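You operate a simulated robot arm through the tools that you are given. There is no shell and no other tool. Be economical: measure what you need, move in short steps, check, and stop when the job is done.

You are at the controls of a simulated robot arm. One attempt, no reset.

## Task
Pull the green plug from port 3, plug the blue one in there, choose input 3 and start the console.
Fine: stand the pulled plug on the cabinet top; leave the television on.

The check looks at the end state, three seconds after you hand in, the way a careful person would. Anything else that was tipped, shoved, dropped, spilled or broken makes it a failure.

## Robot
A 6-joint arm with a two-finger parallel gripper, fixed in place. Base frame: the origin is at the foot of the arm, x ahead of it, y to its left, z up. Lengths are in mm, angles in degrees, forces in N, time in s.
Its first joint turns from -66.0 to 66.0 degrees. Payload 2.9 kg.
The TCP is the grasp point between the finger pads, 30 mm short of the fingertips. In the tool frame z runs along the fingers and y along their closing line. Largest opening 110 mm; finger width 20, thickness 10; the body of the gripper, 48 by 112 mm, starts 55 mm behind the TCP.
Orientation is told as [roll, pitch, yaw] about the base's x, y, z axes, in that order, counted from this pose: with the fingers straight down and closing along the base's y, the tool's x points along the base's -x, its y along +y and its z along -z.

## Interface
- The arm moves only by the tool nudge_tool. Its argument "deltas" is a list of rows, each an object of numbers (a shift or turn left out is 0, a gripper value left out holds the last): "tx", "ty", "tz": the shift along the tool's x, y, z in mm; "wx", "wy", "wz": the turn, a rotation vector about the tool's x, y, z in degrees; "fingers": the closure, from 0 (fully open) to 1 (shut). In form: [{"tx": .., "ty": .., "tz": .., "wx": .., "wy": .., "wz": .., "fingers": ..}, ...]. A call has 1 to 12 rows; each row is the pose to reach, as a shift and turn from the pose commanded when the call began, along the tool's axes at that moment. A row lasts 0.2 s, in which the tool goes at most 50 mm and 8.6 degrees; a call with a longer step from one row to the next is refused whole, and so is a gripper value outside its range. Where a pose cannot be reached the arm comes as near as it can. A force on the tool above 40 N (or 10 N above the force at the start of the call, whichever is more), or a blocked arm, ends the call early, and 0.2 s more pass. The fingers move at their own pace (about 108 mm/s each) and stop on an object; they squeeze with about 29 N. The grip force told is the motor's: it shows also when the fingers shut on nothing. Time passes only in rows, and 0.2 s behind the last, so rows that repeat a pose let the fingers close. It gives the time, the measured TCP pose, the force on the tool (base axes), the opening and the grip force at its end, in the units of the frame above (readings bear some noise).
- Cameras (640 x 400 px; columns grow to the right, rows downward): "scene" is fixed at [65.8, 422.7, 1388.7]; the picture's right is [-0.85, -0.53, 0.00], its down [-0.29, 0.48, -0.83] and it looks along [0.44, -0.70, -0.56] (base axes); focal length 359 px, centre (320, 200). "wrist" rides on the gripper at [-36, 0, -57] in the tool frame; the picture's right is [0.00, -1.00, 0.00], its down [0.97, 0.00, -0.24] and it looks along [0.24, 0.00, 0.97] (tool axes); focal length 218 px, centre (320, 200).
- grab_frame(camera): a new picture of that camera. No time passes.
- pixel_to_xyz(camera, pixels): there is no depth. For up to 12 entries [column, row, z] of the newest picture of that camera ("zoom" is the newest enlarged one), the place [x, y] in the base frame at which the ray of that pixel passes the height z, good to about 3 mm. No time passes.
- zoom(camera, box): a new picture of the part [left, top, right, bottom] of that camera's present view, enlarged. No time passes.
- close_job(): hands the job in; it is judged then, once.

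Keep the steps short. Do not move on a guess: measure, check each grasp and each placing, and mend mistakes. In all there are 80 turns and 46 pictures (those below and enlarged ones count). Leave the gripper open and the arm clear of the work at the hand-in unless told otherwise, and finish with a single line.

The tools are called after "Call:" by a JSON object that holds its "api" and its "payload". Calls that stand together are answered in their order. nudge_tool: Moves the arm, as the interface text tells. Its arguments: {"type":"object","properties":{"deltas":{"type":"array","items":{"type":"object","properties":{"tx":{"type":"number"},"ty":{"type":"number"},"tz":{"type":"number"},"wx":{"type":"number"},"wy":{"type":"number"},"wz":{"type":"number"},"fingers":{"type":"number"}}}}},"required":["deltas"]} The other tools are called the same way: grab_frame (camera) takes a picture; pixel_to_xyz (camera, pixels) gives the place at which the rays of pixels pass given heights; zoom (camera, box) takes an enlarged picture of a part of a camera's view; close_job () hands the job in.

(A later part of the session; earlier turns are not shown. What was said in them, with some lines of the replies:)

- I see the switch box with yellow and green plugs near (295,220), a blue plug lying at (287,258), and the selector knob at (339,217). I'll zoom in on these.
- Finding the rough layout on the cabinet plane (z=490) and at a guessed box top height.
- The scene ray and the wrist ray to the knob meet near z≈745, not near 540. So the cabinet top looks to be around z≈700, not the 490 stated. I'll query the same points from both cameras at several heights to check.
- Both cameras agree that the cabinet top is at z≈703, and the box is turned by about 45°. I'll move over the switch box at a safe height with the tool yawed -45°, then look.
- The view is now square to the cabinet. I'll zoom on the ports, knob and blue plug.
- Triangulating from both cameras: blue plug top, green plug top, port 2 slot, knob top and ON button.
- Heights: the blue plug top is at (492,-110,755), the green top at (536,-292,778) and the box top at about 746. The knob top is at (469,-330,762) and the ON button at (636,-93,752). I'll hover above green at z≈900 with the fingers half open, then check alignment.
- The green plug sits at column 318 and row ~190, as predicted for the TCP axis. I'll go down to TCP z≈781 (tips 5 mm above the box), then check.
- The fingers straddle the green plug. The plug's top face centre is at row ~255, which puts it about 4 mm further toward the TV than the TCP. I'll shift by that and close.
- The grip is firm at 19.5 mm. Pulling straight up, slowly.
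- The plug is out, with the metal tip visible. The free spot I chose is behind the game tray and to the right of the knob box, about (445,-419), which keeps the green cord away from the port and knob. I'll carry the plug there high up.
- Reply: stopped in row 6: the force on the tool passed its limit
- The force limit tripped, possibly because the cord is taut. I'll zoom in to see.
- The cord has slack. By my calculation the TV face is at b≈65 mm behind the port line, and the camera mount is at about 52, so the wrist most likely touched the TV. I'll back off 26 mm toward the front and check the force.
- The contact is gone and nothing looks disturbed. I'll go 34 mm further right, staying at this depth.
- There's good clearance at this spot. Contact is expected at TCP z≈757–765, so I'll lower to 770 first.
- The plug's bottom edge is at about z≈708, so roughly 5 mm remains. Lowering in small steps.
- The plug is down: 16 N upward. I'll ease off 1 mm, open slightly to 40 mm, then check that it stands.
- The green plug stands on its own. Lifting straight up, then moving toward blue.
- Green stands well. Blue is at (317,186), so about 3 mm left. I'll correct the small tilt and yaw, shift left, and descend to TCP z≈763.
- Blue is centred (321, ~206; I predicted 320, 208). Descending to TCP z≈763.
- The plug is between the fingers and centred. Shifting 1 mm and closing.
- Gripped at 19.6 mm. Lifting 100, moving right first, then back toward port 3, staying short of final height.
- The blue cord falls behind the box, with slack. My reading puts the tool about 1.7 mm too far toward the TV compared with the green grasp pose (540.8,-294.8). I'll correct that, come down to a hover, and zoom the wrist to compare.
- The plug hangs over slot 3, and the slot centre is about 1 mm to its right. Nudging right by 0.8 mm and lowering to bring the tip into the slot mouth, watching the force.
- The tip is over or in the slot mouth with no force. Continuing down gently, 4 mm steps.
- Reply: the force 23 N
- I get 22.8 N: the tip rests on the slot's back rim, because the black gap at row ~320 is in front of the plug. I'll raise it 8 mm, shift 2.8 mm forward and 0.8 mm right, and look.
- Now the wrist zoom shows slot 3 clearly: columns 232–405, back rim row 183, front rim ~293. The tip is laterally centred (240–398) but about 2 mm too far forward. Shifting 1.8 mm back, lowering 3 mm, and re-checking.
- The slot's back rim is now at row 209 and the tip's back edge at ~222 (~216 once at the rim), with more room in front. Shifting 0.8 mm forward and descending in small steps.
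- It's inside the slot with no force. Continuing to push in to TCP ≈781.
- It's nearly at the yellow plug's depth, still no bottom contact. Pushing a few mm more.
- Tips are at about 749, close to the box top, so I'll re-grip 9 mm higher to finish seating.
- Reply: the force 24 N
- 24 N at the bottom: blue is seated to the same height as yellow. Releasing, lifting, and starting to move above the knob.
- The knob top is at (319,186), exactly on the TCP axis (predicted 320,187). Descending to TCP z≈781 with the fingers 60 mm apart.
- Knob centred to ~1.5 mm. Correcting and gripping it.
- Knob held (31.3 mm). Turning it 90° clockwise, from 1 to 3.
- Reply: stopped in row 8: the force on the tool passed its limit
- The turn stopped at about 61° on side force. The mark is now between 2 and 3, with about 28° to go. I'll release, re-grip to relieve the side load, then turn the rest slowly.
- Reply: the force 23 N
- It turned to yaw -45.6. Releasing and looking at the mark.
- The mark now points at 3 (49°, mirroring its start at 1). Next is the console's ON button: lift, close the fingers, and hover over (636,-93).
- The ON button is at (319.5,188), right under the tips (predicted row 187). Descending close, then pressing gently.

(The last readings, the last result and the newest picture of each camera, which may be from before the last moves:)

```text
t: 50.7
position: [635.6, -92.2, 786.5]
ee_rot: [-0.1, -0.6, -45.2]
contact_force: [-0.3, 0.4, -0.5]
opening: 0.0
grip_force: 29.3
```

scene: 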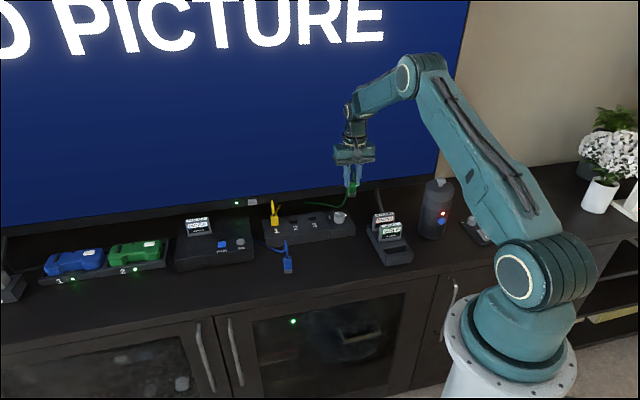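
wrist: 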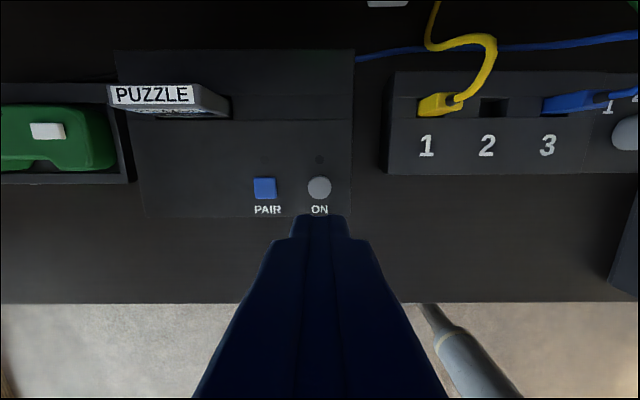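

No contact yet; pressing on in small steps.

Call:
{"api": "nudge_tool", "payload": {"deltas": [{"tz": 1.5}, {"tz": 3}, {"tz": 4}, {"tz": 4}]}}

```text
t: 51.7
position: [634.8, -94.3, 782.4]
ee_rot: [0.0, -0.6, -45.2]
contact_force: [-0.7, 0.3, 0.8]
opening: 0.2
grip_force: 28.6
```

Call:
{"api": "nudge_tool", "payload": {"deltas": [{"tz": 1.5}, {"tz": 3}, {"tz": 3}]}}

```text
t: 52.5
position: [634.5, -94.2, 778.4]
ee_rot: [-0.1, -0.7, -45.2]
contact_force: [0.1, 0.8, 2.6]
opening: 0.0
grip_force: 28.6
```

2.6 N: the button is starting to move. Pressing a little more.

Call:
{"api": "nudge_tool", "payload": {"deltas": [{"tz": 1}, {"tz": 2}, {"tz": 2.5}, {"tz": 2.5}]}}

Call:
{"api": "zoom", "payload": {"camera": "scene", "box": [160, 100, 416, 260]}}

```text
t: 53.5
position: [635.2, -93.9, 776.8]
ee_rot: [0.0, -0.7, -45.2]
contact_force: [-2.6, 2.6, 8.4]
opening: 0.0
grip_force: 29.0
```

```text
2.50 times, centred on (288, 180) of scene
```

zoom: 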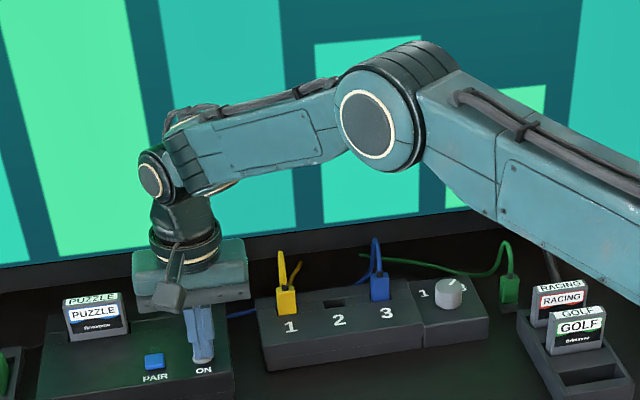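

The TV now shows a game picture, so the console is running on input 3. Lifting straight off, opening, and backing away.

Call:
{"api": "nudge_tool", "payload": {"deltas": [{"tz": -20}, {"tz": -60}, {"tz": -105}, {"tz": -150}, {"tz": -190, "tx": 20}, {"tz": -220, "tx": 55, "fingers": 0}, {"tz": -230, "tx": 95, "ty": -20}, {"tz": -230, "tx": 135, "ty": -40}, {"tz": -230, "tx": 170, "ty": -60}, {"tz": -230, "tx": 200, "ty": -80}, {"tz": -230, "tx": 200, "ty": -80}]}}

Call:
{"api": "grab_frame", "payload": {"camera": "scene"}}

Call:
{"api": "zoom", "payload": {"camera": "scene", "box": [160, 170, 416, 330]}}

```text
t: 55.9
position: [435.6, -6.7, 1004.8]
ee_rot: [-0.1, -0.7, -45.2]
contact_force: [0.0, -1.0, 0.0]
opening: 109.9
grip_force: 0.0
```

```text
2 pictures are left
```

scene: 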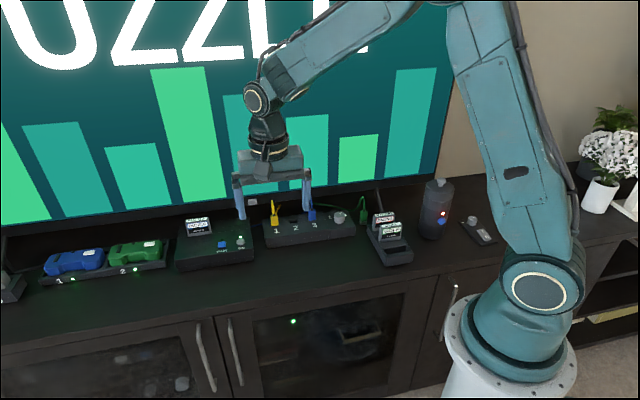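

```text
2.50 times, centred on (288, 250) of scene
```

zoom: 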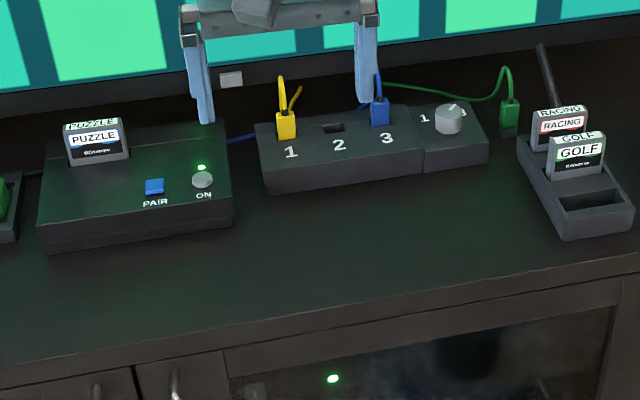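

The TV shows PUZZLE and the console's green LED is lit. Blue sits in port 3, green stands on the cabinet top, and nothing else looks disturbed. The arm is clear and the gripper open, so I'm handing in.

Call:
{"api": "close_job", "payload": {}}

```text
The job is handed in.
```

The green plug stands on the cabinet top, the blue plug is in port 3, input 3 is selected, and the console is running with its picture on the TV; the wrist bumped something once, probably the TV, with no visible effect.
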